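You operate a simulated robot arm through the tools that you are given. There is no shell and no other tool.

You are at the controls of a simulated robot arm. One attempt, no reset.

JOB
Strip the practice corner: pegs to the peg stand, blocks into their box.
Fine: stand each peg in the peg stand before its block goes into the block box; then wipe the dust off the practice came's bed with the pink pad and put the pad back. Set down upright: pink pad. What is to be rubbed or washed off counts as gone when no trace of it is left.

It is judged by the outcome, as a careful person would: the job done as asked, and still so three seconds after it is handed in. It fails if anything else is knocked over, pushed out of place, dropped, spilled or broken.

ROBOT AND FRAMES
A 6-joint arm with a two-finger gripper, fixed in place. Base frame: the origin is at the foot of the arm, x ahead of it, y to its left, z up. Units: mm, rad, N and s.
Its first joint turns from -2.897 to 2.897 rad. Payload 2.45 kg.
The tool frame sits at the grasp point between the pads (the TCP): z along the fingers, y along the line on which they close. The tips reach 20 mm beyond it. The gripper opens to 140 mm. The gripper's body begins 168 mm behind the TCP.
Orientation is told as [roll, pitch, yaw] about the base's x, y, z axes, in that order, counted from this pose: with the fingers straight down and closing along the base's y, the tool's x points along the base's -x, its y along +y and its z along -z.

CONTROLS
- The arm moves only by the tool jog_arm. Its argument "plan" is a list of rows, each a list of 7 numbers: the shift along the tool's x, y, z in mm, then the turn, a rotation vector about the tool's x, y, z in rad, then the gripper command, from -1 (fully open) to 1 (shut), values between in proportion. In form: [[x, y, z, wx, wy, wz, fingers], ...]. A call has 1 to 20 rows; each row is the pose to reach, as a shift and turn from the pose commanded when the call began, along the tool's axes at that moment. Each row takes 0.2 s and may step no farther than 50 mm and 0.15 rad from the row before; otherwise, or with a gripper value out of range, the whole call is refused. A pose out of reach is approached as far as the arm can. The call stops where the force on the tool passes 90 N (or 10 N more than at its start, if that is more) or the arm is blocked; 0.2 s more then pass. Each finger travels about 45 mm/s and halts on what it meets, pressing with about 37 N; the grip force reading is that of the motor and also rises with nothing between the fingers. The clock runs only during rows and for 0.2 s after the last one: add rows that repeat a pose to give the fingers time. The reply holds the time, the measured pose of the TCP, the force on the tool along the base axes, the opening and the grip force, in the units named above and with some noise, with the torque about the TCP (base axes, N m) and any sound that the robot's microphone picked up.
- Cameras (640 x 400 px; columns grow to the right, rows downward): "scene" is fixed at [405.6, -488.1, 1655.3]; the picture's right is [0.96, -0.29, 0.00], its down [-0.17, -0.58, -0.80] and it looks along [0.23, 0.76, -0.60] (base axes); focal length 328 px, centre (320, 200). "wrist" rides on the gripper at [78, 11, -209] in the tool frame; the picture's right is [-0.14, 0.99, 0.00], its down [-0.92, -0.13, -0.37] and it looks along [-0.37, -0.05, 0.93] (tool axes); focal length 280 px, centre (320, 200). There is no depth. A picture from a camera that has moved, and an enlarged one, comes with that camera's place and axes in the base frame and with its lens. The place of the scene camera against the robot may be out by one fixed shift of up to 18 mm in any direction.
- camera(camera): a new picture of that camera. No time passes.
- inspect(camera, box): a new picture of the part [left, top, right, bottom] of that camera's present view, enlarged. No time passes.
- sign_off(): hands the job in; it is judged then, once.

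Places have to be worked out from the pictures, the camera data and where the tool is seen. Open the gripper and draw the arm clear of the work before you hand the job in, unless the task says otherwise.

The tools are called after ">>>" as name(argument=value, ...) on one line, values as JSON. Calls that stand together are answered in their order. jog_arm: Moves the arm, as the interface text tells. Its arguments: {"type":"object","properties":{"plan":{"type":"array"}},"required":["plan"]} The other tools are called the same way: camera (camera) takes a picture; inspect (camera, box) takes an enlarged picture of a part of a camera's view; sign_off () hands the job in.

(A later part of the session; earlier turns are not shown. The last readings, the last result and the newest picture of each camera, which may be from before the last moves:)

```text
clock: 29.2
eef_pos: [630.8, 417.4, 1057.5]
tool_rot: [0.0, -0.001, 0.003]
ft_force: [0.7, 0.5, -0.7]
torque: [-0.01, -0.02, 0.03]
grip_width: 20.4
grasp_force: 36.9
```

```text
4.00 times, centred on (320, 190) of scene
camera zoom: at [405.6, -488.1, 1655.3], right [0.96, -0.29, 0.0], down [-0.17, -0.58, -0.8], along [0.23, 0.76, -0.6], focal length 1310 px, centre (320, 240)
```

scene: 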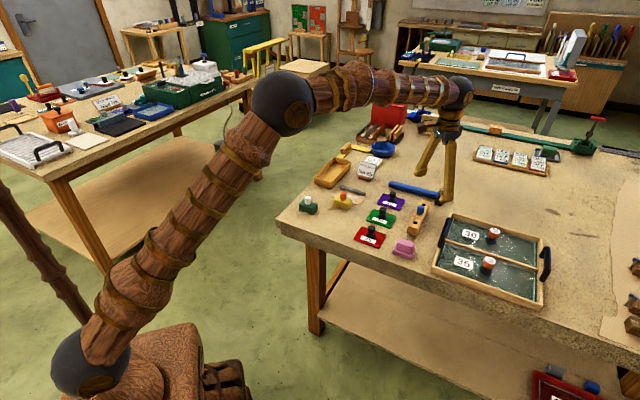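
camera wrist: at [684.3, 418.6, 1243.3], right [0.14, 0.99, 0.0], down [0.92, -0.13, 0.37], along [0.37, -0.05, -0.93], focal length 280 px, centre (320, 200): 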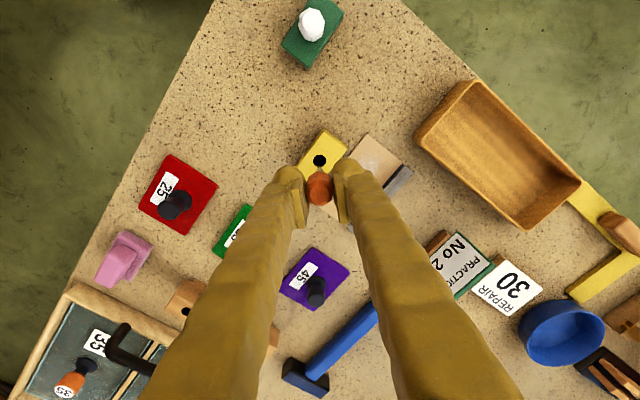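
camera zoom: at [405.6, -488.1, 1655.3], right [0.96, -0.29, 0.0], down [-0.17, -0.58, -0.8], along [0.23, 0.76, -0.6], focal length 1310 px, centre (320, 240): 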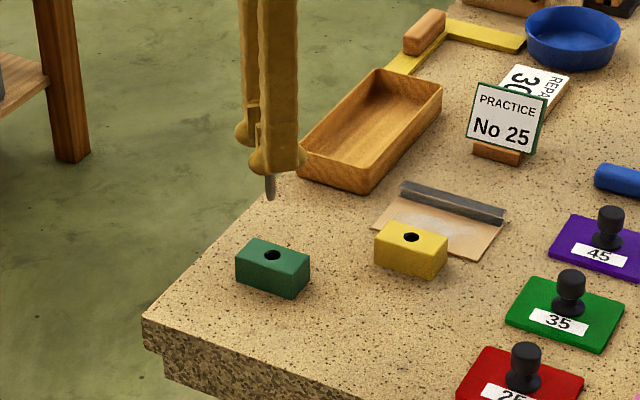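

The white peg is out with the green block undisturbed. I carry it to above the near stand hole.

>>> jog_arm(plan=[[-34, -25, 0, 0, 0, 0, 1], [-69, -49, 0, 0, 0, 0, 1], [-103, -74, 0, 0, 0, 0, 1], [-138, -98, 0, 0, 0, 0, 1], [-172, -123, 0, 0, 0, 0, 1], [-206, -148, 0, 0, 0, 0, 1], [-241, -172, 0, 0, 0, 0, 1], [-275, -197, 0, 0, 0, 0, 1], [-309.6, -221.5, 0, 0, 0, 0, 1], [-309.6, -221.5, 0, 0, 0, 0, 1], [-309.6, -221.5, 0, 0, 0, 0, 1]])

>>> inspect(camera="wrist", box=[260, 100, 380, 220])

>>> inspect(camera="scene", box=[380, 160, 460, 240])

```text
clock: 31.6
eef_pos: [942.1, 197.6, 1057.4]
tool_rot: [-0.001, 0.002, 0.002]
ft_force: [0.2, 0.2, 0.9]
torque: [0.03, -0.05, 0.01]
grip_width: 20.4
grasp_force: 36.9
```

```text
3.33 times, centred on (320, 160) of wrist
camera zoom: at [864.3, 209.0, 1264.8], right [0.14, 0.99, 0.0], down [0.92, -0.13, 0.37], along [0.37, -0.05, -0.93], focal length 935 px, centre (320, 333)
```

zoom: 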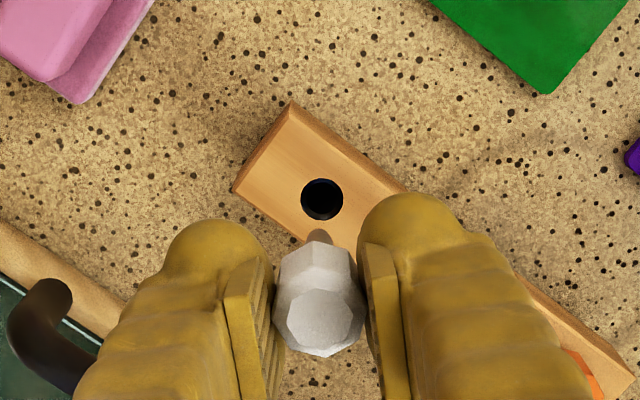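

```text
5.00 times, centred on (420, 200) of scene
camera zoom: at [405.6, -488.1, 1655.3], right [0.96, -0.29, 0.0], down [-0.17, -0.58, -0.8], along [0.23, 0.76, -0.6], focal length 1638 px, centre (-180, 200)
```

zoom: 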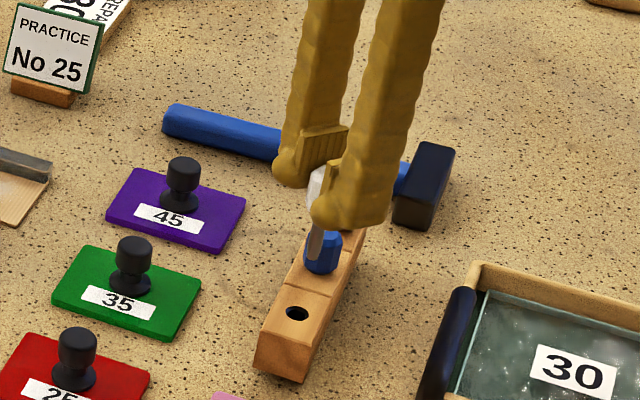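

The near hole is aligned with the stem to within about half a millimetre. I lower 55 mm, so the stem just enters, and check the force.

>>> jog_arm(plan=[[0, 0.4, 12, 0, 0, 0, 1], [0, 0.4, 24, 0, 0, 0, 1], [0, 0.4, 36, 0, 0, 0, 1], [0, 0.4, 46, 0, 0, 0, 1], [0, 0.4, 55, 0, 0, 0, 1], [0, 0.4, 60, 0, 0, 0, 1], [0, 0.4, 60, 0, 0, 0, 1]])

>>> inspect(camera="wrist", box=[280, 110, 360, 190])

>>> inspect(camera="scene", box=[380, 160, 460, 240])

```text
clock: 33.2
eef_pos: [941.9, 197.2, 997.5]
tool_rot: [0.0, -0.001, 0.004]
ft_force: [0.6, -0.6, 0.4]
torque: [0.03, 0.01, 0.0]
grip_width: 20.5
grasp_force: 36.9
```

```text
5.00 times, centred on (320, 150) of wrist
camera zoom: at [864.2, 208.8, 1204.8], right [0.14, 0.99, 0.0], down [0.92, -0.13, 0.37], along [0.37, -0.05, -0.93], focal length 1402 px, centre (320, 450)
```

zoom: 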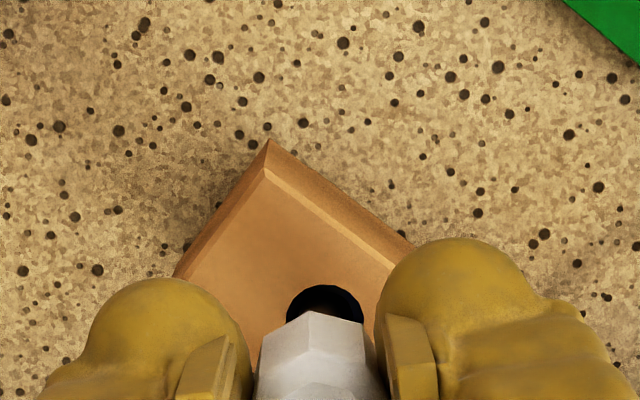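

```text
5.00 times, centred on (420, 200) of scene
camera zoom: at [405.6, -488.1, 1655.3], right [0.96, -0.29, 0.0], down [-0.17, -0.58, -0.8], along [0.23, 0.76, -0.6], focal length 1638 px, centre (-180, 200)
```

zoom: 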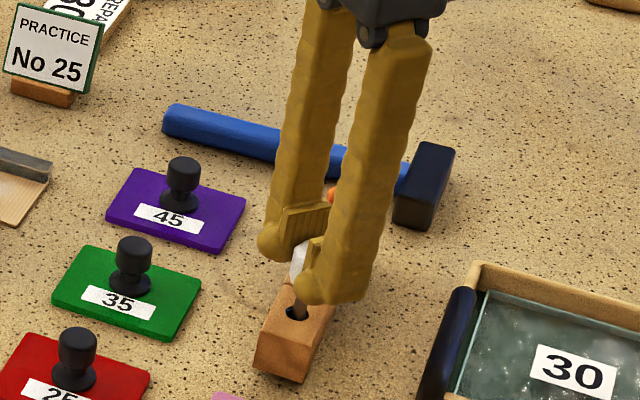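

The stem is at the hole mouth with no side force yet. I zoom the scene view to see how it is centred.

>>> inspect(camera="scene", box=[405, 205, 430, 235])

```text
13.33 times, centred on (418, 220) of scene
camera zoom: at [405.6, -488.1, 1655.3], right [0.96, -0.29, 0.0], down [-0.17, -0.58, -0.8], along [0.23, 0.76, -0.6], focal length 4367 px, centre (-980, -67)
```

zoom: 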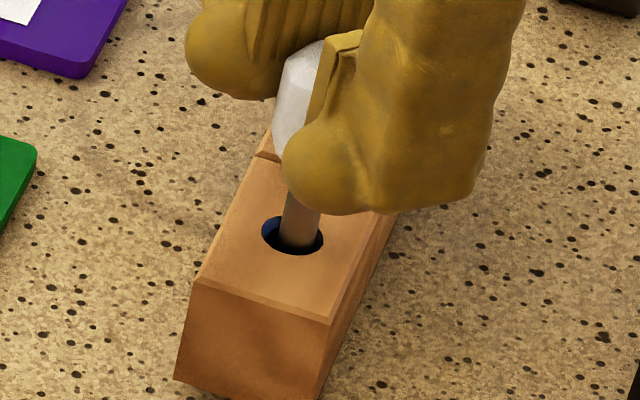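

The stem is inside the rim, about 1.8 mm to the picture's right (+x). I shift −1.5 mm in x and lower further while watching force.

>>> jog_arm(plan=[[1, 0.3, 0, 0, 0, 0, 1], [1.3, 0.4, 5, 0, 0, 0, 1], [1.3, 0.4, 10, 0, 0, 0, 1], [1.3, 0.4, 16, 0, 0, 0, 1], [1.3, 0.4, 20, 0, 0, 0, 1], [1.3, 0.4, 20, 0, 0, 0, 1]])

>>> inspect(camera="scene", box=[400, 195, 435, 235])

```text
clock: 34.6
eef_pos: [939.1, 197.4, 978.1]
tool_rot: [-0.001, 0.001, 0.003]
ft_force: [6.2, 4.0, 1.7]
torque: [0.1, -0.22, -0.03]
grip_width: 20.5
grasp_force: 37.0
```

```text
10.00 times, centred on (418, 215) of scene
camera zoom: at [405.6, -488.1, 1655.3], right [0.96, -0.29, 0.0], down [-0.17, -0.58, -0.8], along [0.23, 0.76, -0.6], focal length 3275 px, centre (-655, 50)
```

zoom: 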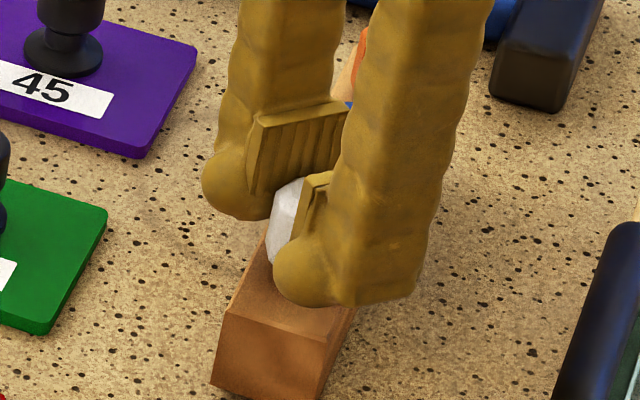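

A light side force (+6, +4 N) says it touches the wall toward −x/−y, so I ease +x 1 mm and +y 0.8 mm, then lower 5 mm.

>>> jog_arm(plan=[[-1, 0.8, 0, 0, 0, 0, 1], [-1, 0.8, 2, 0, 0, 0, 1], [-1, 0.8, 4, 0, 0, 0, 1], [-1, 0.8, 5.5, 0, 0, 0, 1], [-1, 0.8, 5.5, 0, 0, 0, 1]])

```text
clock: 35.8
eef_pos: [941.4, 198.2, 972.2]
tool_rot: [0.0, 0.0, 0.001]
ft_force: [-0.8, -0.3, -0.2]
torque: [0.02, 0.02, -0.02]
grip_width: 20.5
grasp_force: 37.0
```

The side force is gone; I lower the last few millimetres until the head seats.

>>> jog_arm(plan=[[0, 0, 1, 0, 0, 0, 1], [0, 0, 2, 0, 0, 0, 1], [0, 0, 2.6, 0, 0, 0, 1], [0, 0, 2.6, 0, 0, 0, 1]])

```text
clock: 36.8
eef_pos: [940.4, 199.0, 969.7]
tool_rot: [-0.001, -0.002, 0.002]
ft_force: [-3.5, -2.2, 23.8]
torque: [-0.14, 0.22, -0.01]
grip_width: 20.4
grasp_force: 36.9
```

Fz of 24 N shows it is seated. I open to 44 mm and rise.

>>> jog_arm(plan=[[0, 0, -0.8, 0, 0, 0, 0.7], [0, 0, -0.8, 0, 0, 0, 0.45], [0, 0, -0.8, 0, 0, 0, 0.37], [0, 0, -0.8, 0, 0, 0, 0.37], [0, 0, -10, 0, 0, 0, 0.37], [0, 0, -30, 0, 0, 0, 0.37], [0, 0, -60, 0, 0, 0, 0.37], [0, 0, -90, 0, 0, 0, 0.37], [0, 0, -90, 0, 0, 0, 0.37]])

>>> camera(camera="wrist")

>>> inspect(camera="scene", box=[380, 160, 460, 240])

>>> inspect(camera="scene", box=[290, 130, 400, 230])

```text
clock: 38.8
eef_pos: [940.1, 198.7, 1060.2]
tool_rot: [-0.001, 0.0, 0.002]
ft_force: [-0.1, -0.5, 0.1]
torque: [0.0, 0.01, 0.01]
grip_width: 44.2
grasp_force: 0.0
```

```text
taken
camera wrist: at [862.6, 209.6, 1267.7], right [0.14, 0.99, 0.0], down [0.92, -0.13, 0.37], along [0.37, -0.05, -0.93], focal length 280 px, centre (320, 200)
```

wrist: 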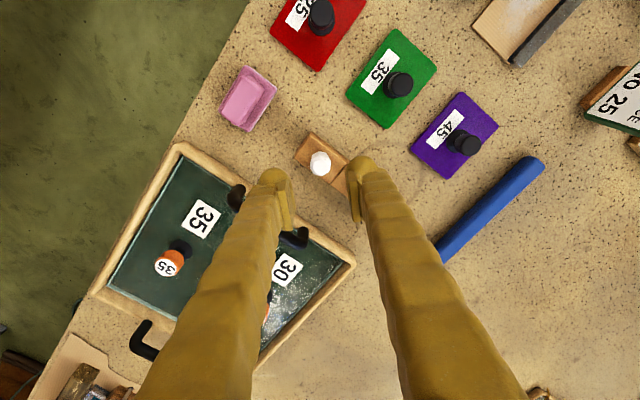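

```text
5.00 times, centred on (420, 200) of scene
camera zoom: at [405.6, -488.1, 1655.3], right [0.96, -0.29, 0.0], down [-0.17, -0.58, -0.8], along [0.23, 0.76, -0.6], focal length 1638 px, centre (-180, 200)
```

zoom: 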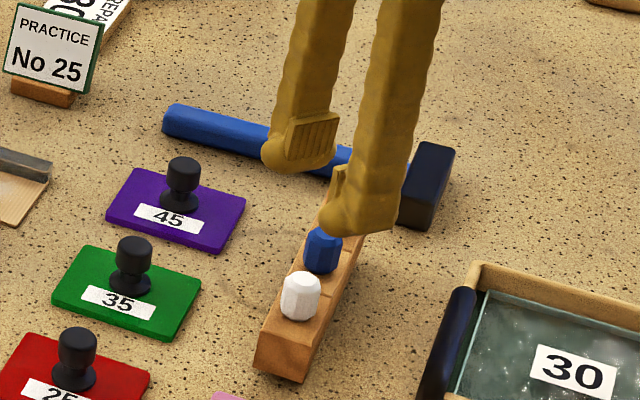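

```text
4.00 times, centred on (345, 180) of scene
camera zoom: at [405.6, -488.1, 1655.3], right [0.96, -0.29, 0.0], down [-0.17, -0.58, -0.8], along [0.23, 0.76, -0.6], focal length 1310 px, centre (220, 280)
```

zoom: 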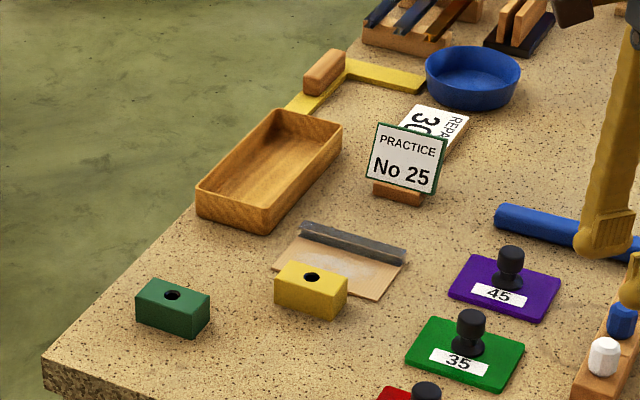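

Both pegs stand in the stand. Now for the blocks: I first go over to look at the box closely and measure its inside.

>>> jog_arm(plan=[[20, 36, -20, 0, 0, 0, 0.37], [42, 74, -40, 0, 0, 0, 0], [64, 114, -40, 0, 0, 0, 0], [86, 154, -40, 0, 0, 0, 0], [108, 194, -40, 0, 0, 0, 0], [130, 234, -40, 0, 0, 0, 0], [152, 274, -40, 0, 0, 0, 0], [174, 314, -40, 0, 0, 0, 0], [188, 340, -40, 0, 0, 0, 0], [200, 361, -40, 0, 0, 0, 0], [200, 361, -40, 0, 0, 0, 0], [200, 361, -40, 0, 0, 0, 0]])

>>> camera(camera="wrist")

>>> inspect(camera="wrist", box=[240, 100, 440, 280])

```text
clock: 41.4
eef_pos: [740.3, 557.2, 1098.2]
tool_rot: [-0.001, -0.001, 0.002]
ft_force: [-0.5, -0.5, -0.2]
torque: [0.03, 0.0, -0.01]
grip_width: 70.0
grasp_force: 0.1
```

```text
taken
camera wrist: at [662.5, 569.8, 1306.2], right [0.14, 0.99, 0.0], down [0.92, -0.13, 0.37], along [0.37, -0.05, -0.93], focal length 280 px, centre (320, 200)
```

wrist: 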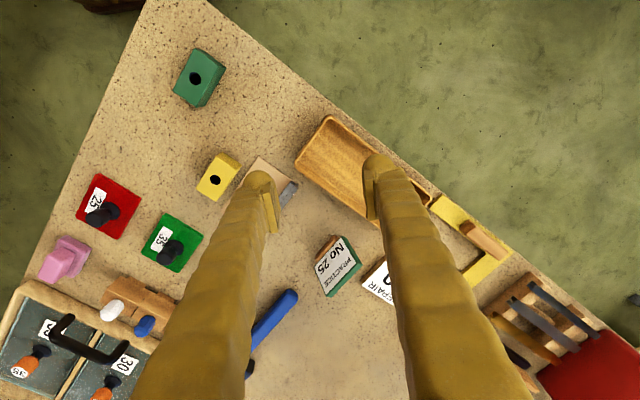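

```text
2.22 times, centred on (340, 190) of wrist
camera zoom: at [662.5, 569.8, 1306.2], right [0.14, 0.99, 0.0], down [0.92, -0.13, 0.37], along [0.37, -0.05, -0.93], focal length 623 px, centre (276, 222)
```

zoom: 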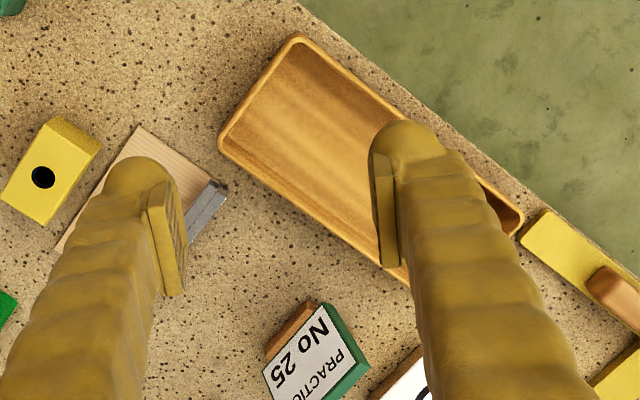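

The right finger hides part of the box; I move over the box centre and open the fingers wide for a clear view.

>>> jog_arm(plan=[[-20, 25, 0, 0, 0, 0, -0.5], [-40, 50, 0, 0, 0, 0, -1], [-40, 50, 0, 0, 0, 0, -1], [-40, 50, 0, 0, 0, 0, -1], [-40, 50, 0, 0, 0, 0, -1]])

>>> inspect(camera="wrist", box=[220, 80, 440, 280])

>>> inspect(camera="scene", box=[310, 145, 380, 200])

```text
clock: 42.6
eef_pos: [780.3, 609.3, 1097.4]
tool_rot: [-0.001, 0.0, 0.0]
ft_force: [0.8, -0.1, 0.2]
torque: [0.0, 0.01, 0.02]
grip_width: 140.1
grasp_force: 0.1
```

```text
2.00 times, centred on (330, 180) of wrist
camera zoom: at [702.1, 621.0, 1305.6], right [0.14, 0.99, 0.0], down [0.92, -0.13, 0.37], along [0.37, -0.05, -0.93], focal length 561 px, centre (300, 240)
```

zoom: 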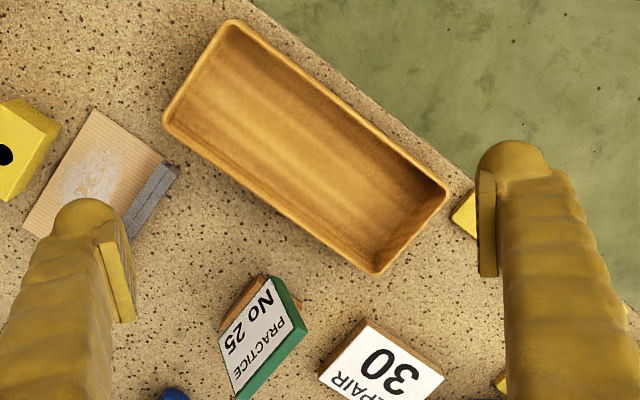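

```text
7.27 times, centred on (345, 172) of scene
camera zoom: at [405.6, -488.1, 1655.3], right [0.96, -0.29, 0.0], down [-0.17, -0.58, -0.8], along [0.23, 0.76, -0.6], focal length 2382 px, centre (138, 400)
```

zoom: 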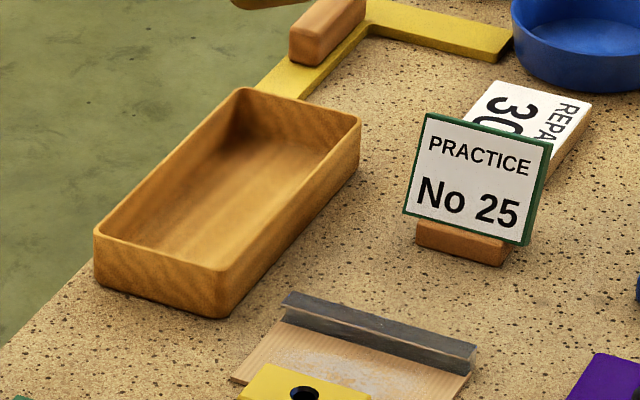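

The box is roughly 184 × 80 mm outside with its centre near (790, 615). A block (about 58 × 33) would go in crosswise, so I zoom in to judge the inner width at the floor.

>>> inspect(camera="wrist", box=[270, 80, 350, 160])

>>> inspect(camera="wrist", box=[330, 120, 410, 220])

```text
5.00 times, centred on (310, 120) of wrist
camera zoom: at [702.1, 621.0, 1305.6], right [0.14, 0.99, 0.0], down [0.92, -0.13, 0.37], along [0.37, -0.05, -0.93], focal length 1402 px, centre (370, 600)
```

zoom: 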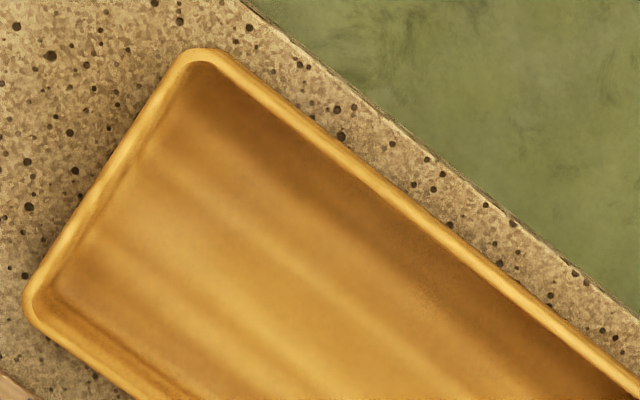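

```text
4.00 times, centred on (370, 170) of wrist
camera zoom: at [702.1, 621.0, 1305.6], right [0.14, 0.99, 0.0], down [0.92, -0.13, 0.37], along [0.37, -0.05, -0.93], focal length 1122 px, centre (120, 320)
```

zoom: 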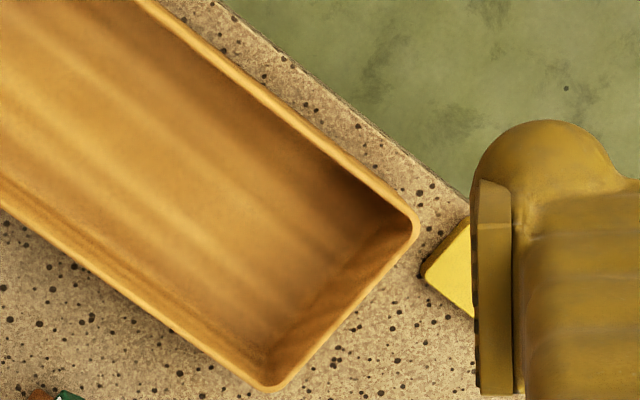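

The inner width is about 70 mm, so a block fits crosswise with about 5 mm to spare per side. I go back over the yellow block while turning the gripper by 45° so the fingers close across its short side, opened to 70 mm.

>>> jog_arm(plan=[[3, -33, 0, 0, 0, 0.131, -0.6], [6, -67, 0, 0, 0, 0.262, -0.3], [9, -100, 10, 0, 0, 0.393, 0], [12, -134, 20, 0, 0, 0.524, 0], [15, -168, 40, 0, 0, 0.655, 0], [18.7, -201.5, 57, 0, 0, 0.786, 0], [18.7, -201.5, 57, 0, 0, 0.786, 0], [18.7, -201.5, 57, 0, 0, 0.786, 0]])

>>> camera(camera="wrist")

>>> inspect(camera="wrist", box=[250, 90, 390, 230])

```text
clock: 44.4
eef_pos: [759.7, 407.6, 1041.5]
tool_rot: [0.0, 0.0, -0.785]
ft_force: [0.0, 0.0, 0.5]
torque: [0.0, 0.0, -0.01]
grip_width: 70.3
grasp_force: 0.0
```

```text
taken
camera wrist: at [713.0, 470.5, 1248.7], right [0.8, 0.6, 0.0], down [0.56, -0.74, 0.37], along [0.22, -0.29, -0.93], focal length 280 px, centre (320, 200)
```

wrist: 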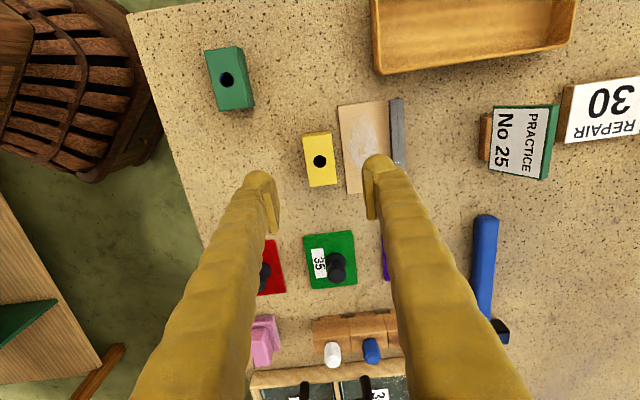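

```text
2.86 times, centred on (320, 160) of wrist
camera zoom: at [713.0, 470.5, 1248.7], right [0.8, 0.6, 0.0], down [0.56, -0.74, 0.37], along [0.22, -0.29, -0.93], focal length 801 px, centre (320, 314)
```

zoom: 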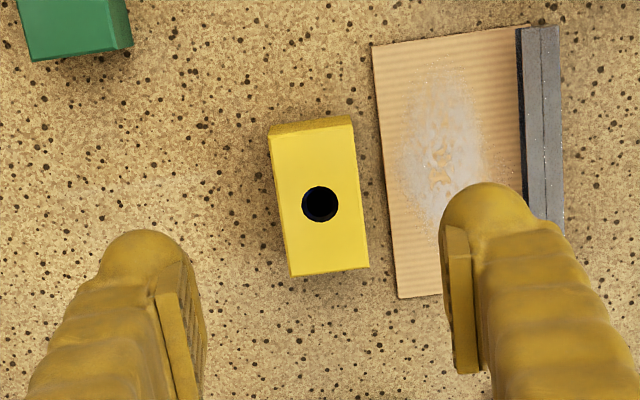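

The yellow block lies centred on the tool axis and square to the fingers (about 59 × 33 mm, bed edge 13 mm away). I go down to tip height about 912, still above the bed board, and close across its short side.

>>> jog_arm(plan=[[0, 0.4, 30, 0, 0, 0, 0.143], [0, 0.4, 60, 0, 0, 0, 0.143], [0, 0.4, 85, 0, 0, 0, 0.143], [0, 0.4, 100, 0, 0, 0, 0.143], [0, 0.4, 108, 0, 0, 0, 0.143], [0, 0.4, 108, 0, 0, 0, 0.143]])

>>> inspect(camera="wrist", box=[260, 110, 380, 230])

>>> inspect(camera="scene", box=[310, 170, 370, 220])

```text
clock: 45.8
eef_pos: [760.4, 407.4, 934.5]
tool_rot: [-0.001, 0.0, -0.786]
ft_force: [0.2, 0.0, -1.0]
torque: [-0.02, 0.02, -0.02]
grip_width: 59.7
grasp_force: 0.1
```

```text
3.33 times, centred on (320, 170) of wrist
camera zoom: at [714.3, 472.3, 1142.1], right [0.8, 0.6, 0.0], down [0.56, -0.74, 0.37], along [0.22, -0.29, -0.93], focal length 935 px, centre (320, 300)
```

zoom: 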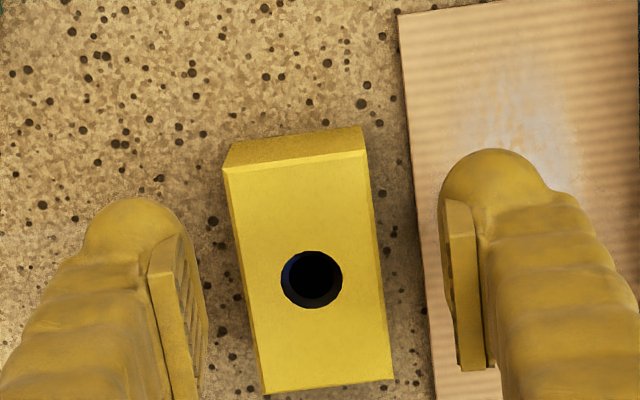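

```text
8.00 times, centred on (340, 195) of scene
camera zoom: at [405.6, -488.1, 1655.3], right [0.96, -0.29, 0.0], down [-0.17, -0.58, -0.8], along [0.23, 0.76, -0.6], focal length 2620 px, centre (160, 240)
```

zoom: 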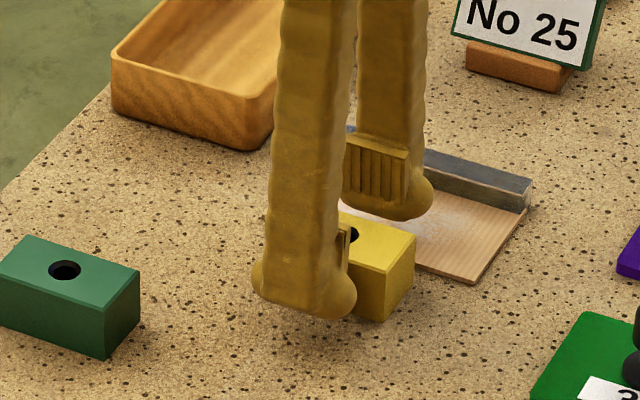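

The block centre is about 2 mm to the left of the tool axis in this view, so I shift by that and close.

>>> jog_arm(plan=[[0, -2, 0, 0, 0, 0, 0.143], [0, -2, 0, 0, 0, 0, 0.4], [0, -2, 0, 0, 0, 0, 1], [0, -2, 0, 0, 0, 0, 1], [0, -2, 0, 0, 0, 0, 1], [0, -2, 0, 0, 0, 0, 1]])

>>> inspect(camera="wrist", box=[260, 110, 380, 230])

```text
clock: 47.2
eef_pos: [759.1, 406.9, 933.7]
tool_rot: [0.001, 0.001, -0.785]
ft_force: [0.2, -0.1, -0.8]
torque: [-0.01, 0.0, -0.02]
grip_width: 32.3
grasp_force: 37.2
```

```text
3.33 times, centred on (320, 170) of wrist
camera zoom: at [713.1, 470.2, 1142.1], right [0.8, 0.6, 0.0], down [0.56, -0.74, 0.37], along [0.22, -0.29, -0.93], focal length 935 px, centre (320, 300)
```

zoom: 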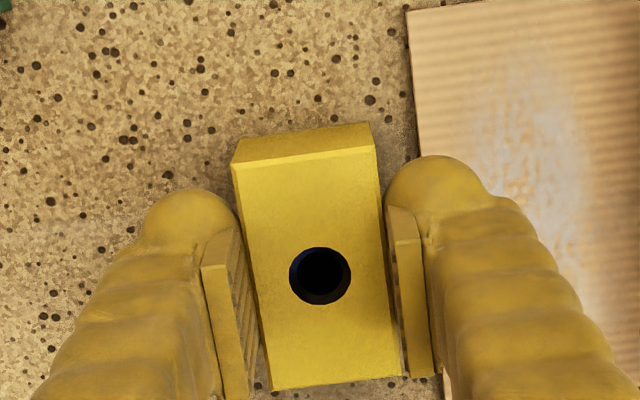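

The block is held (32.3 mm, 37 N). I lift it 75 mm, check, then carry it to above the near part of the box.

>>> jog_arm(plan=[[0, 0, -10, 0, 0, 0, 1], [0, 0, -30, 0, 0, 0, 1], [0, 0, -55, 0, 0, 0, 1], [0, 0, -75, 0, 0, 0, 1], [31, 32, -75, 0, 0, 0, 1], [62, 65, -75, 0, 0, 0, 1], [93, 97, -75, 0, 0, 0, 1], [124.7, 129.7, -75, 0, 0, 0, 1], [124.7, 129.7, -75, 0, 0, 0, 1], [124.7, 129.7, -75, 0, 0, 0, 1]])

>>> camera(camera="wrist")

>>> inspect(camera="wrist", box=[230, 40, 410, 220])

>>> inspect(camera="scene", box=[310, 130, 380, 200])

```text
clock: 49.4
eef_pos: [761.0, 586.0, 1011.5]
tool_rot: [0.001, -0.003, -0.784]
ft_force: [0.6, -0.1, -0.5]
torque: [0.01, -0.04, 0.01]
grip_width: 0.0
grasp_force: 29.7
```

```text
taken
camera wrist: at [714.2, 649.1, 1218.8], right [0.8, 0.6, 0.0], down [0.56, -0.74, 0.37], along [0.22, -0.29, -0.93], focal length 280 px, centre (320, 200)
```

wrist: 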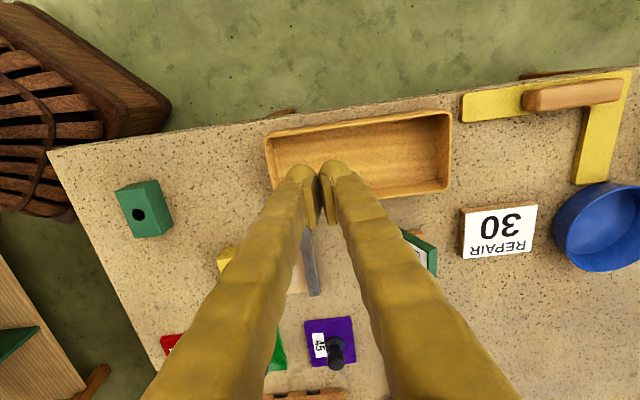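

```text
2.22 times, centred on (320, 130) of wrist
camera zoom: at [714.2, 649.1, 1218.8], right [0.8, 0.6, 0.0], down [0.56, -0.74, 0.37], along [0.22, -0.29, -0.93], focal length 623 px, centre (320, 356)
```

zoom: 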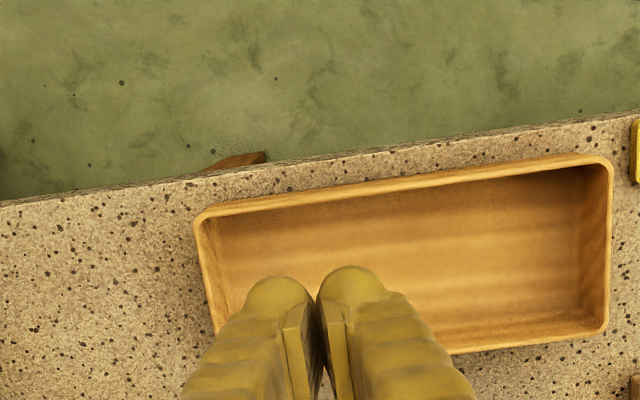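

```text
5.71 times, centred on (345, 165) of scene
camera zoom: at [405.6, -488.1, 1655.3], right [0.96, -0.29, 0.0], down [-0.17, -0.58, -0.8], along [0.23, 0.76, -0.6], focal length 1871 px, centre (177, 400)
```

zoom: 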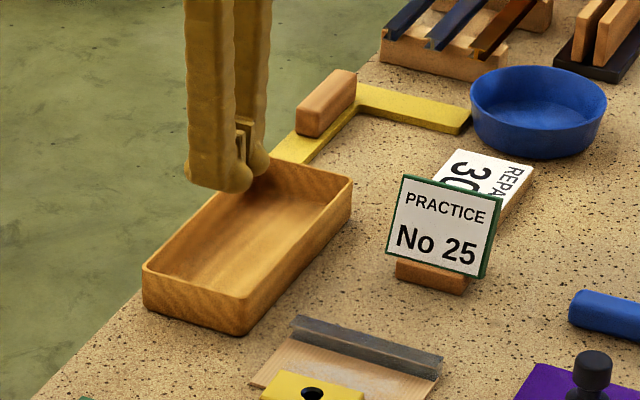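

The fingers are empty — the block slipped out of the grip. I check where the yellow block is now.

>>> inspect(camera="scene", box=[300, 160, 380, 230])

>>> inspect(camera="wrist", box=[180, 200, 340, 320])

```text
5.71 times, centred on (340, 195) of scene
camera zoom: at [405.6, -488.1, 1655.3], right [0.96, -0.29, 0.0], down [-0.17, -0.58, -0.8], along [0.23, 0.76, -0.6], focal length 1871 px, centre (206, 229)
```

zoom: 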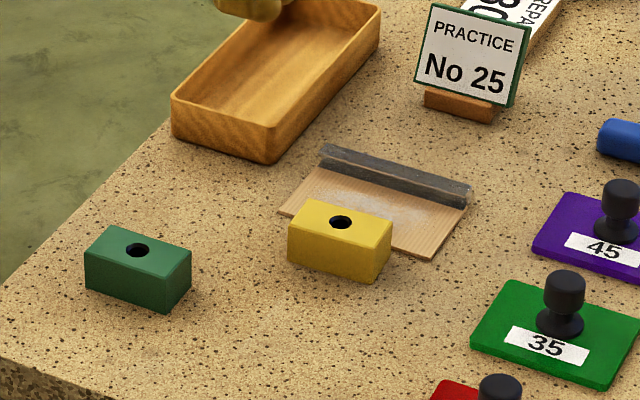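

```text
3.33 times, centred on (260, 260) of wrist
camera zoom: at [714.2, 649.1, 1218.8], right [0.8, 0.6, 0.0], down [0.56, -0.74, 0.37], along [0.22, -0.29, -0.93], focal length 935 px, centre (520, 0)
```

zoom: 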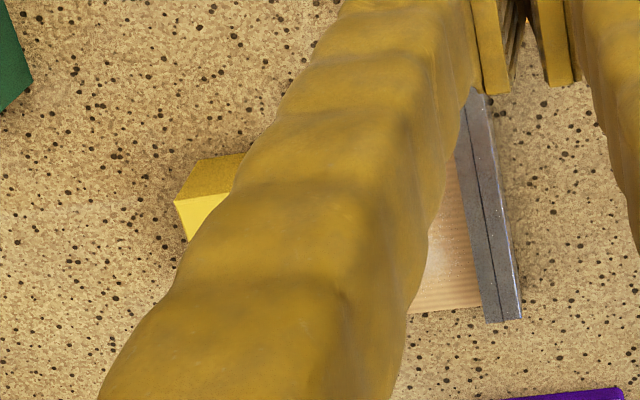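

The yellow block is still upright on the bench in nearly the same place, so it slid out as I began to lift. I open and go back over it to grip deeper and lift more slowly.

>>> jog_arm(plan=[[0, 0, -25, 0, 0, 0, 0.143], [-31, -32, -25, 0, 0, 0, 0.143], [-62, -65, -25, 0, 0, 0, 0.143], [-93, -97, -25, 0, 0, 0, 0.143], [-124.7, -129.7, -25, 0, 0, 0, 0.143], [-124.7, -129.7, 0, 0, 0, 0, 0.143], [-124.7, -129.7, 0, 0, 0, 0, 0.143]])

>>> inspect(camera="wrist", box=[250, 90, 390, 230])

>>> inspect(camera="scene", box=[310, 170, 370, 220])

```text
clock: 51.0
eef_pos: [756.5, 407.0, 1009.4]
tool_rot: [0.001, 0.0, -0.786]
ft_force: [0.0, -0.6, -1.0]
torque: [0.02, -0.02, 0.0]
grip_width: 59.8
grasp_force: 0.0
```

```text
2.86 times, centred on (320, 160) of wrist
camera zoom: at [711.2, 471.6, 1217.0], right [0.8, 0.6, 0.0], down [0.56, -0.74, 0.37], along [0.22, -0.29, -0.93], focal length 801 px, centre (320, 314)
```

zoom: 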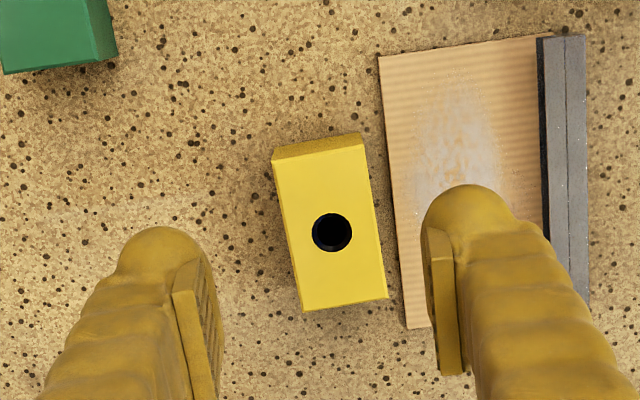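

```text
8.00 times, centred on (340, 195) of scene
camera zoom: at [405.6, -488.1, 1655.3], right [0.96, -0.29, 0.0], down [-0.17, -0.58, -0.8], along [0.23, 0.76, -0.6], focal length 2620 px, centre (160, 240)
```

zoom: 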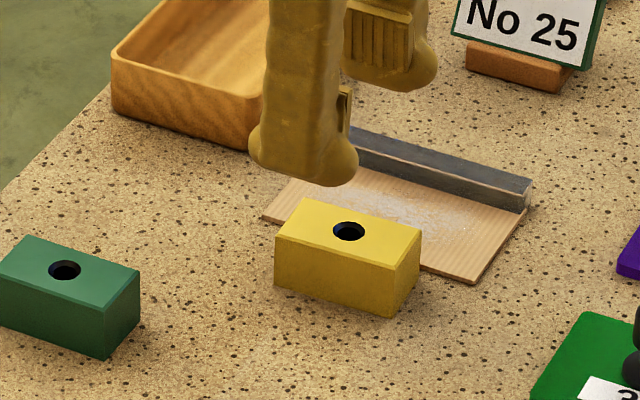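

The block has shifted about 4 mm toward the bed but is upright. I recentre (tool −3.3, +4), go down to tip height about 907, just above the bed board, and grip again.

>>> jog_arm(plan=[[-3.3, 3.6, 25, 0, 0, 0, 0.143], [-3.3, 3.6, 50, 0, 0, 0, 0.143], [-3.3, 3.6, 70, 0, 0, 0, 0.143], [-3.3, 3.6, 78, 0, 0, 0, 0.143], [-3.3, 3.6, 82, 0, 0, 0, 0.143], [-3.3, 3.6, 82, 0, 0, 0, 0.143]])

>>> inspect(camera="wrist", box=[260, 110, 380, 230])

>>> inspect(camera="scene", box=[310, 170, 370, 220])

```text
clock: 52.4
eef_pos: [764.2, 405.9, 928.7]
tool_rot: [0.001, 0.0, -0.786]
ft_force: [0.3, 0.2, -0.9]
torque: [-0.01, 0.02, -0.01]
grip_width: 59.9
grasp_force: 0.2
```

```text
3.33 times, centred on (320, 170) of wrist
camera zoom: at [717.8, 470.3, 1136.0], right [0.8, 0.6, 0.0], down [0.56, -0.74, 0.37], along [0.22, -0.29, -0.93], focal length 935 px, centre (320, 300)
```

zoom: 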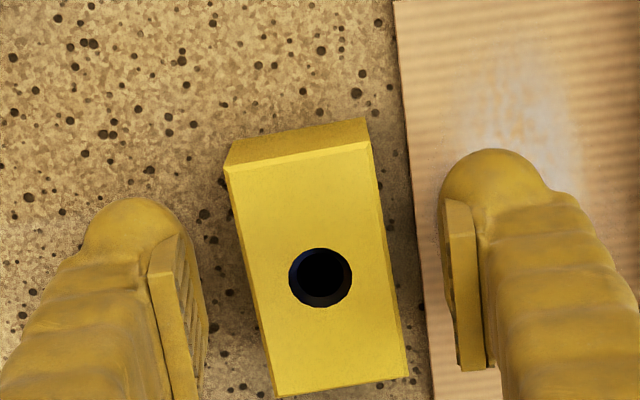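

```text
8.00 times, centred on (340, 195) of scene
camera zoom: at [405.6, -488.1, 1655.3], right [0.96, -0.29, 0.0], down [-0.17, -0.58, -0.8], along [0.23, 0.76, -0.6], focal length 2620 px, centre (160, 240)
```

zoom: 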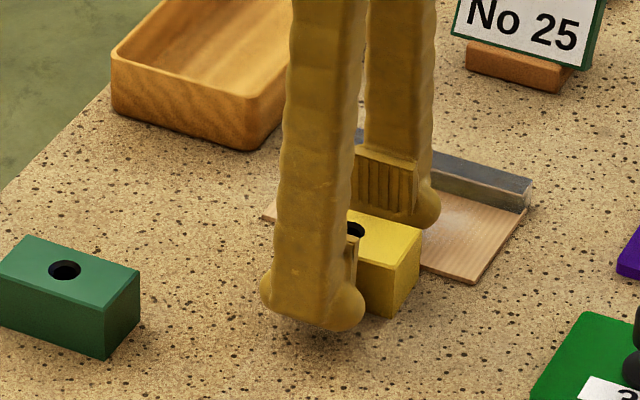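

Well placed around the block and clear of the bed. I close, hold, and lift only 8 mm slowly to check the grip.

>>> jog_arm(plan=[[0, 0, 0, 0, 0, 0, 0.4], [0, 0, 0, 0, 0, 0, 0.7], [0, 0, 0, 0, 0, 0, 1], [0, 0, 0, 0, 0, 0, 1], [0, 0, 0, 0, 0, 0, 1], [0, 0, 0, 0, 0, 0, 1], [0, 0, 0, 0, 0, 0, 1], [0, 0, -1, 0, 0, 0, 1], [0, 0, -3, 0, 0, 0, 1], [0, 0, -5, 0, 0, 0, 1], [0, 0, -8, 0, 0, 0, 1], [0, 0, -8, 0, 0, 0, 1]])

>>> inspect(camera="wrist", box=[260, 110, 380, 230])

>>> inspect(camera="scene", box=[310, 170, 370, 220])

```text
clock: 55.0
eef_pos: [764.9, 406.0, 935.5]
tool_rot: [0.0, 0.0, -0.784]
ft_force: [0.3, 0.3, -0.5]
torque: [-0.01, -0.02, 0.03]
grip_width: 32.3
grasp_force: 37.7
```

```text
3.33 times, centred on (320, 170) of wrist
camera zoom: at [718.3, 470.0, 1143.1], right [0.8, 0.6, 0.0], down [0.56, -0.74, 0.37], along [0.22, -0.29, -0.93], focal length 935 px, centre (320, 300)
```

zoom: 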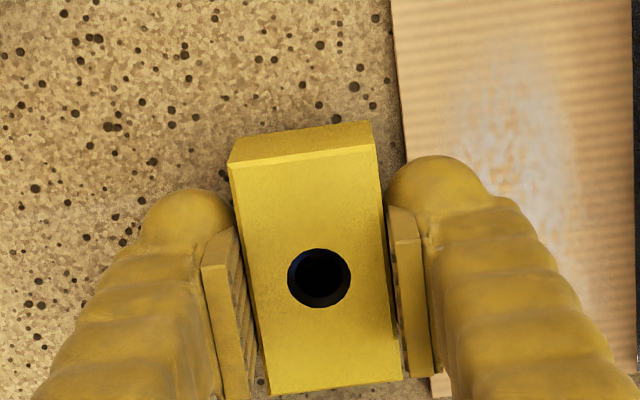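

```text
8.00 times, centred on (340, 195) of scene
camera zoom: at [405.6, -488.1, 1655.3], right [0.96, -0.29, 0.0], down [-0.17, -0.58, -0.8], along [0.23, 0.76, -0.6], focal length 2620 px, centre (160, 240)
```

zoom: 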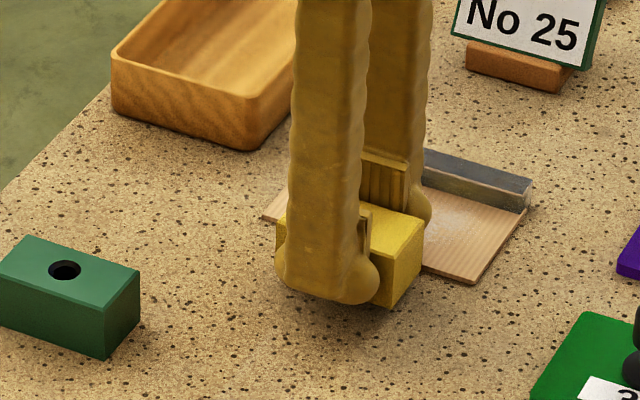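

The block is now 8 mm up and held. I hold still for a second and look again to see whether it creeps in the grip.

>>> jog_arm(plan=[[0, 0, 0, 0, 0, 0, 1], [0, 0, 0, 0, 0, 0, 1], [0, 0, 0, 0, 0, 0, 1], [0, 0, 0, 0, 0, 0, 1], [0, 0, 0, 0, 0, 0, 1]])

>>> inspect(camera="wrist", box=[260, 110, 380, 230])

>>> inspect(camera="scene", box=[310, 170, 370, 220])

```text
clock: 56.2
eef_pos: [764.9, 405.9, 935.3]
tool_rot: [0.001, -0.001, -0.784]
ft_force: [0.1, 0.7, -0.4]
torque: [-0.03, -0.02, -0.01]
grip_width: 32.5
grasp_force: 36.7
```

```text
3.33 times, centred on (320, 170) of wrist
camera zoom: at [718.3, 470.1, 1143.1], right [0.8, 0.6, 0.0], down [0.56, -0.74, 0.37], along [0.22, -0.29, -0.93], focal length 935 px, centre (320, 300)
```

zoom: 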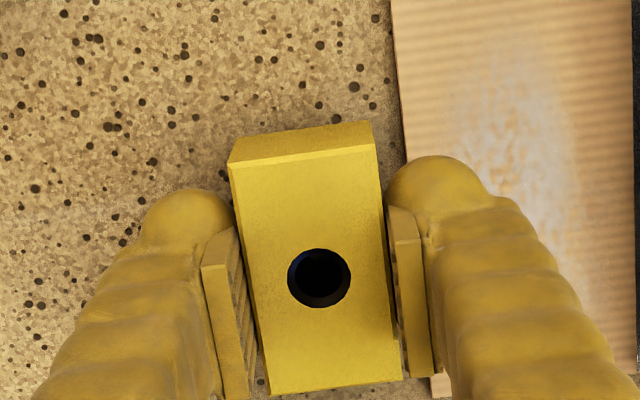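

```text
8.00 times, centred on (340, 195) of scene
camera zoom: at [405.6, -488.1, 1655.3], right [0.96, -0.29, 0.0], down [-0.17, -0.58, -0.8], along [0.23, 0.76, -0.6], focal length 2620 px, centre (160, 240)
```

zoom: 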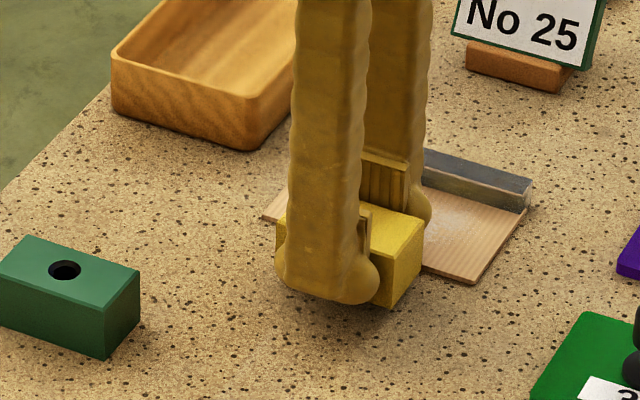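

No creep at all. I lift it further, slowly this time (about 4 mm per row).

>>> jog_arm(plan=[[0, 0, -1, 0, 0, 0, 1], [0, 0, -3, 0, 0, 0, 1], [0, 0, -6, 0, 0, 0, 1], [0, 0, -10, 0, 0, 0, 1], [0, 0, -14, 0, 0, 0, 1], [0, 0, -18, 0, 0, 0, 1], [0, 0, -22, 0, 0, 0, 1], [0, 0, -26, 0, 0, 0, 1], [0, 0, -30, 0, 0, 0, 1], [0, 0, -34, 0, 0, 0, 1], [0, 0, -38, 0, 0, 0, 1], [0, 0, -42, 0, 0, 0, 1], [0, 0, -46, 0, 0, 0, 1], [0, 0, -49, 0, 0, 0, 1], [0, 0, -50, 0, 0, 0, 1], [0, 0, -50, 0, 0, 0, 1]])

>>> inspect(camera="wrist", box=[260, 110, 380, 230])

>>> inspect(camera="scene", box=[310, 150, 370, 220])

```text
clock: 59.6
eef_pos: [764.6, 406.1, 985.5]
tool_rot: [0.0, -0.001, -0.787]
ft_force: [0.6, 0.2, -0.1]
torque: [0.01, 0.03, 0.0]
grip_width: 32.5
grasp_force: 37.2
```

```text
3.33 times, centred on (320, 170) of wrist
camera zoom: at [717.8, 470.1, 1192.4], right [0.8, 0.6, 0.0], down [0.56, -0.74, 0.37], along [0.22, -0.29, -0.93], focal length 935 px, centre (320, 300)
```

zoom: 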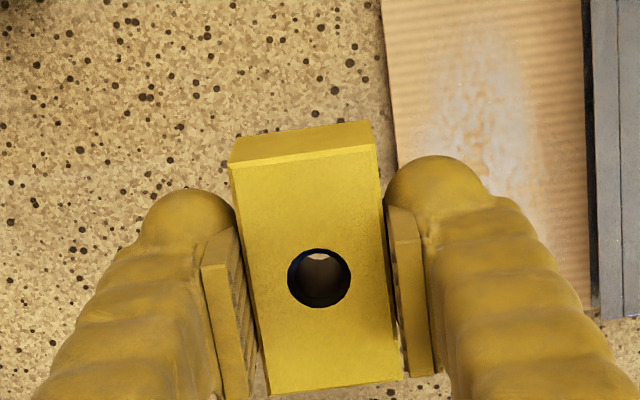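

```text
5.71 times, centred on (340, 185) of scene
camera zoom: at [405.6, -488.1, 1655.3], right [0.96, -0.29, 0.0], down [-0.17, -0.58, -0.8], along [0.23, 0.76, -0.6], focal length 1871 px, centre (206, 286)
```

zoom: 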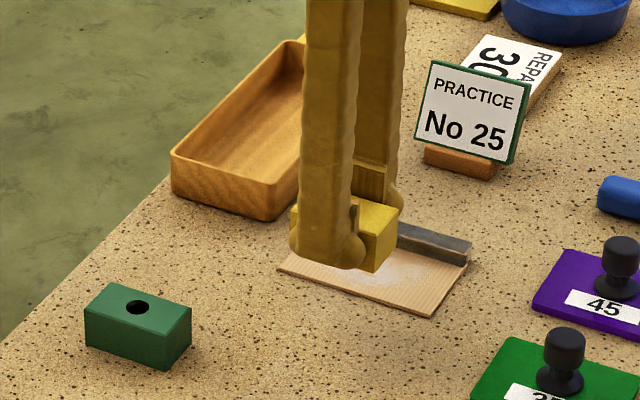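

Held firmly. I carry it slowly to above the near half of the box.

>>> jog_arm(plan=[[4, 4, 0, 0, 0, 0, 1], [11, 11.5, -2, 0, 0, 0, 1], [21, 22, -4, 0, 0, 0, 1], [33, 34, -4, 0, 0, 0, 1], [45, 47, -4, 0, 0, 0, 1], [57, 59, -4, 0, 0, 0, 1], [69, 72, -4, 0, 0, 0, 1], [81, 84, -4, 0, 0, 0, 1], [93, 97, -4, 0, 0, 0, 1], [105, 109, -4, 0, 0, 0, 1], [115, 120, -4, 0, 0, 0, 1], [122, 127, -4, 0, 0, 0, 1], [124.8, 130, -4, 0, 0, 0, 1], [124.8, 130, -4, 0, 0, 0, 1]])

>>> inspect(camera="wrist", box=[230, 60, 410, 240])

>>> inspect(camera="scene", box=[310, 130, 380, 200])

```text
clock: 62.6
eef_pos: [768.6, 587.3, 990.3]
tool_rot: [-0.001, -0.001, -0.787]
ft_force: [-0.3, -1.2, -0.3]
torque: [-0.05, 0.03, -0.01]
grip_width: 32.2
grasp_force: 37.0
```

```text
2.22 times, centred on (320, 150) of wrist
camera zoom: at [721.7, 651.6, 1197.8], right [0.8, 0.6, 0.0], down [0.56, -0.74, 0.37], along [0.22, -0.29, -0.93], focal length 623 px, centre (320, 311)
```

zoom: 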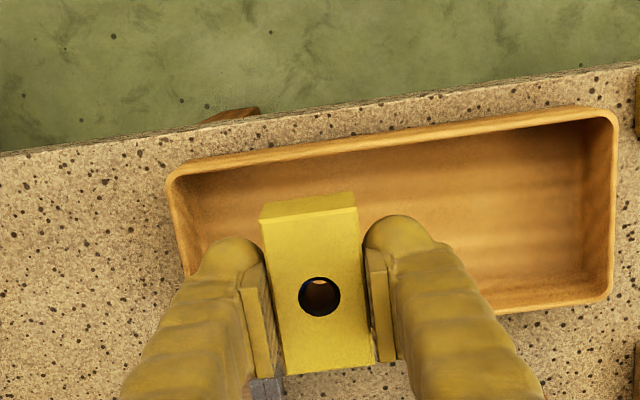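

```text
5.71 times, centred on (345, 165) of scene
camera zoom: at [405.6, -488.1, 1655.3], right [0.96, -0.29, 0.0], down [-0.17, -0.58, -0.8], along [0.23, 0.76, -0.6], focal length 1871 px, centre (177, 400)
```

zoom: 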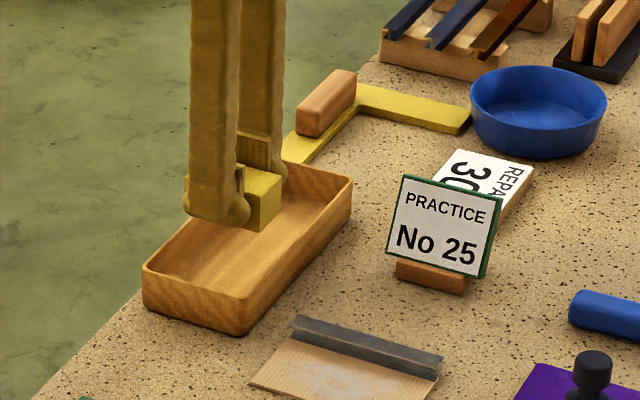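

The block is centred across the box (within about 1 mm) and clear of its near end. I lower it slowly into the box.

>>> jog_arm(plan=[[0, 0, 2, 0, 0, 0, 1], [0, 0, 6, 0, 0, 0, 1], [0, 0, 12, 0, 0, 0, 1], [0, 0, 18, 0, 0, 0, 1], [0, 0, 24, 0, 0, 0, 1], [0, 0, 30, 0, 0, 0, 1], [0, 0, 36, 0, 0, 0, 1], [0, 0, 42, 0, 0, 0, 1], [0, 0, 46, 0, 0, 0, 1], [0, 0, 46, 0, 0, 0, 1]])

>>> inspect(camera="wrist", box=[230, 60, 410, 240])

>>> inspect(camera="scene", box=[310, 130, 380, 200])

```text
clock: 64.8
eef_pos: [769.1, 586.7, 943.2]
tool_rot: [-0.001, 0.001, -0.786]
ft_force: [-0.2, 0.5, -0.5]
torque: [0.04, -0.01, -0.01]
grip_width: 32.2
grasp_force: 36.6
```

```text
2.22 times, centred on (320, 150) of wrist
camera zoom: at [721.3, 650.9, 1150.7], right [0.8, 0.6, 0.0], down [0.56, -0.74, 0.37], along [0.22, -0.29, -0.93], focal length 623 px, centre (320, 311)
```

zoom: 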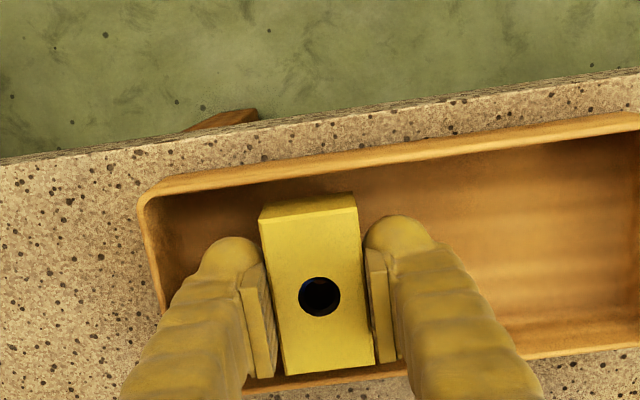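

```text
5.71 times, centred on (345, 165) of scene
camera zoom: at [405.6, -488.1, 1655.3], right [0.96, -0.29, 0.0], down [-0.17, -0.58, -0.8], along [0.23, 0.76, -0.6], focal length 1871 px, centre (177, 400)
```

zoom: 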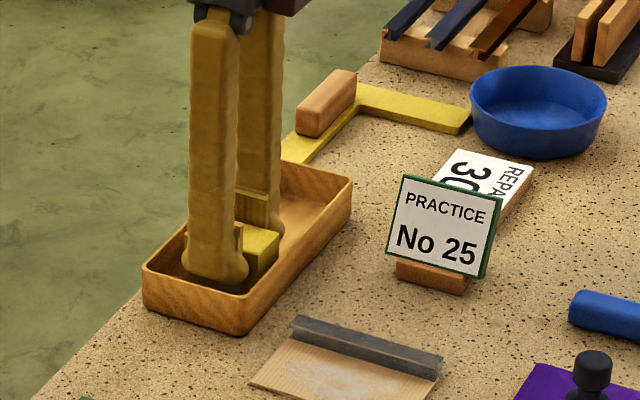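

Inside the box with free space on all sides. I continue down in small steps until it touches the floor.

>>> jog_arm(plan=[[0, 0, 2, 0, 0, 0, 1], [0, 0, 4, 0, 0, 0, 1], [0, 0, 6, 0, 0, 0, 1], [0, 0, 8, 0, 0, 0, 1], [0, 0, 8, 0, 0, 0, 1]])

```text
clock: 66.0
eef_pos: [768.6, 586.9, 937.0]
tool_rot: [-0.001, 0.0, -0.787]
ft_force: [-0.3, -0.4, -0.6]
torque: [-0.01, 0.02, 0.01]
grip_width: 32.3
grasp_force: 36.4
```

>>> jog_arm(plan=[[0, 0, 1, 0, 0, 0, 1], [0, 0, 2, 0, 0, 0, 1], [0, 0, 3, 0, 0, 0, 1], [0, 0, 3, 0, 0, 0, 1]])

```text
clock: 67.0
eef_pos: [769.0, 586.8, 931.7]
tool_rot: [0.002, 0.001, -0.786]
ft_force: [-0.1, -0.4, -0.4]
torque: [0.0, 0.02, 0.0]
grip_width: 32.3
grasp_force: 36.5
```

Not touching yet (Fz about 0); I go on in 1 mm steps.

>>> jog_arm(plan=[[0, 0, 0.7, 0, 0, 0, 1], [0, 0, 1.4, 0, 0, 0, 1], [0, 0, 1.4, 0, 0, 0, 1]])

```text
clock: 67.8
eef_pos: [768.8, 587.6, 933.2]
tool_rot: [0.001, 0.0, -0.785]
ft_force: [-8.1, -2.5, 22.7]
torque: [-0.08, 0.22, 0.02]
grip_width: 32.3
grasp_force: 37.0
```

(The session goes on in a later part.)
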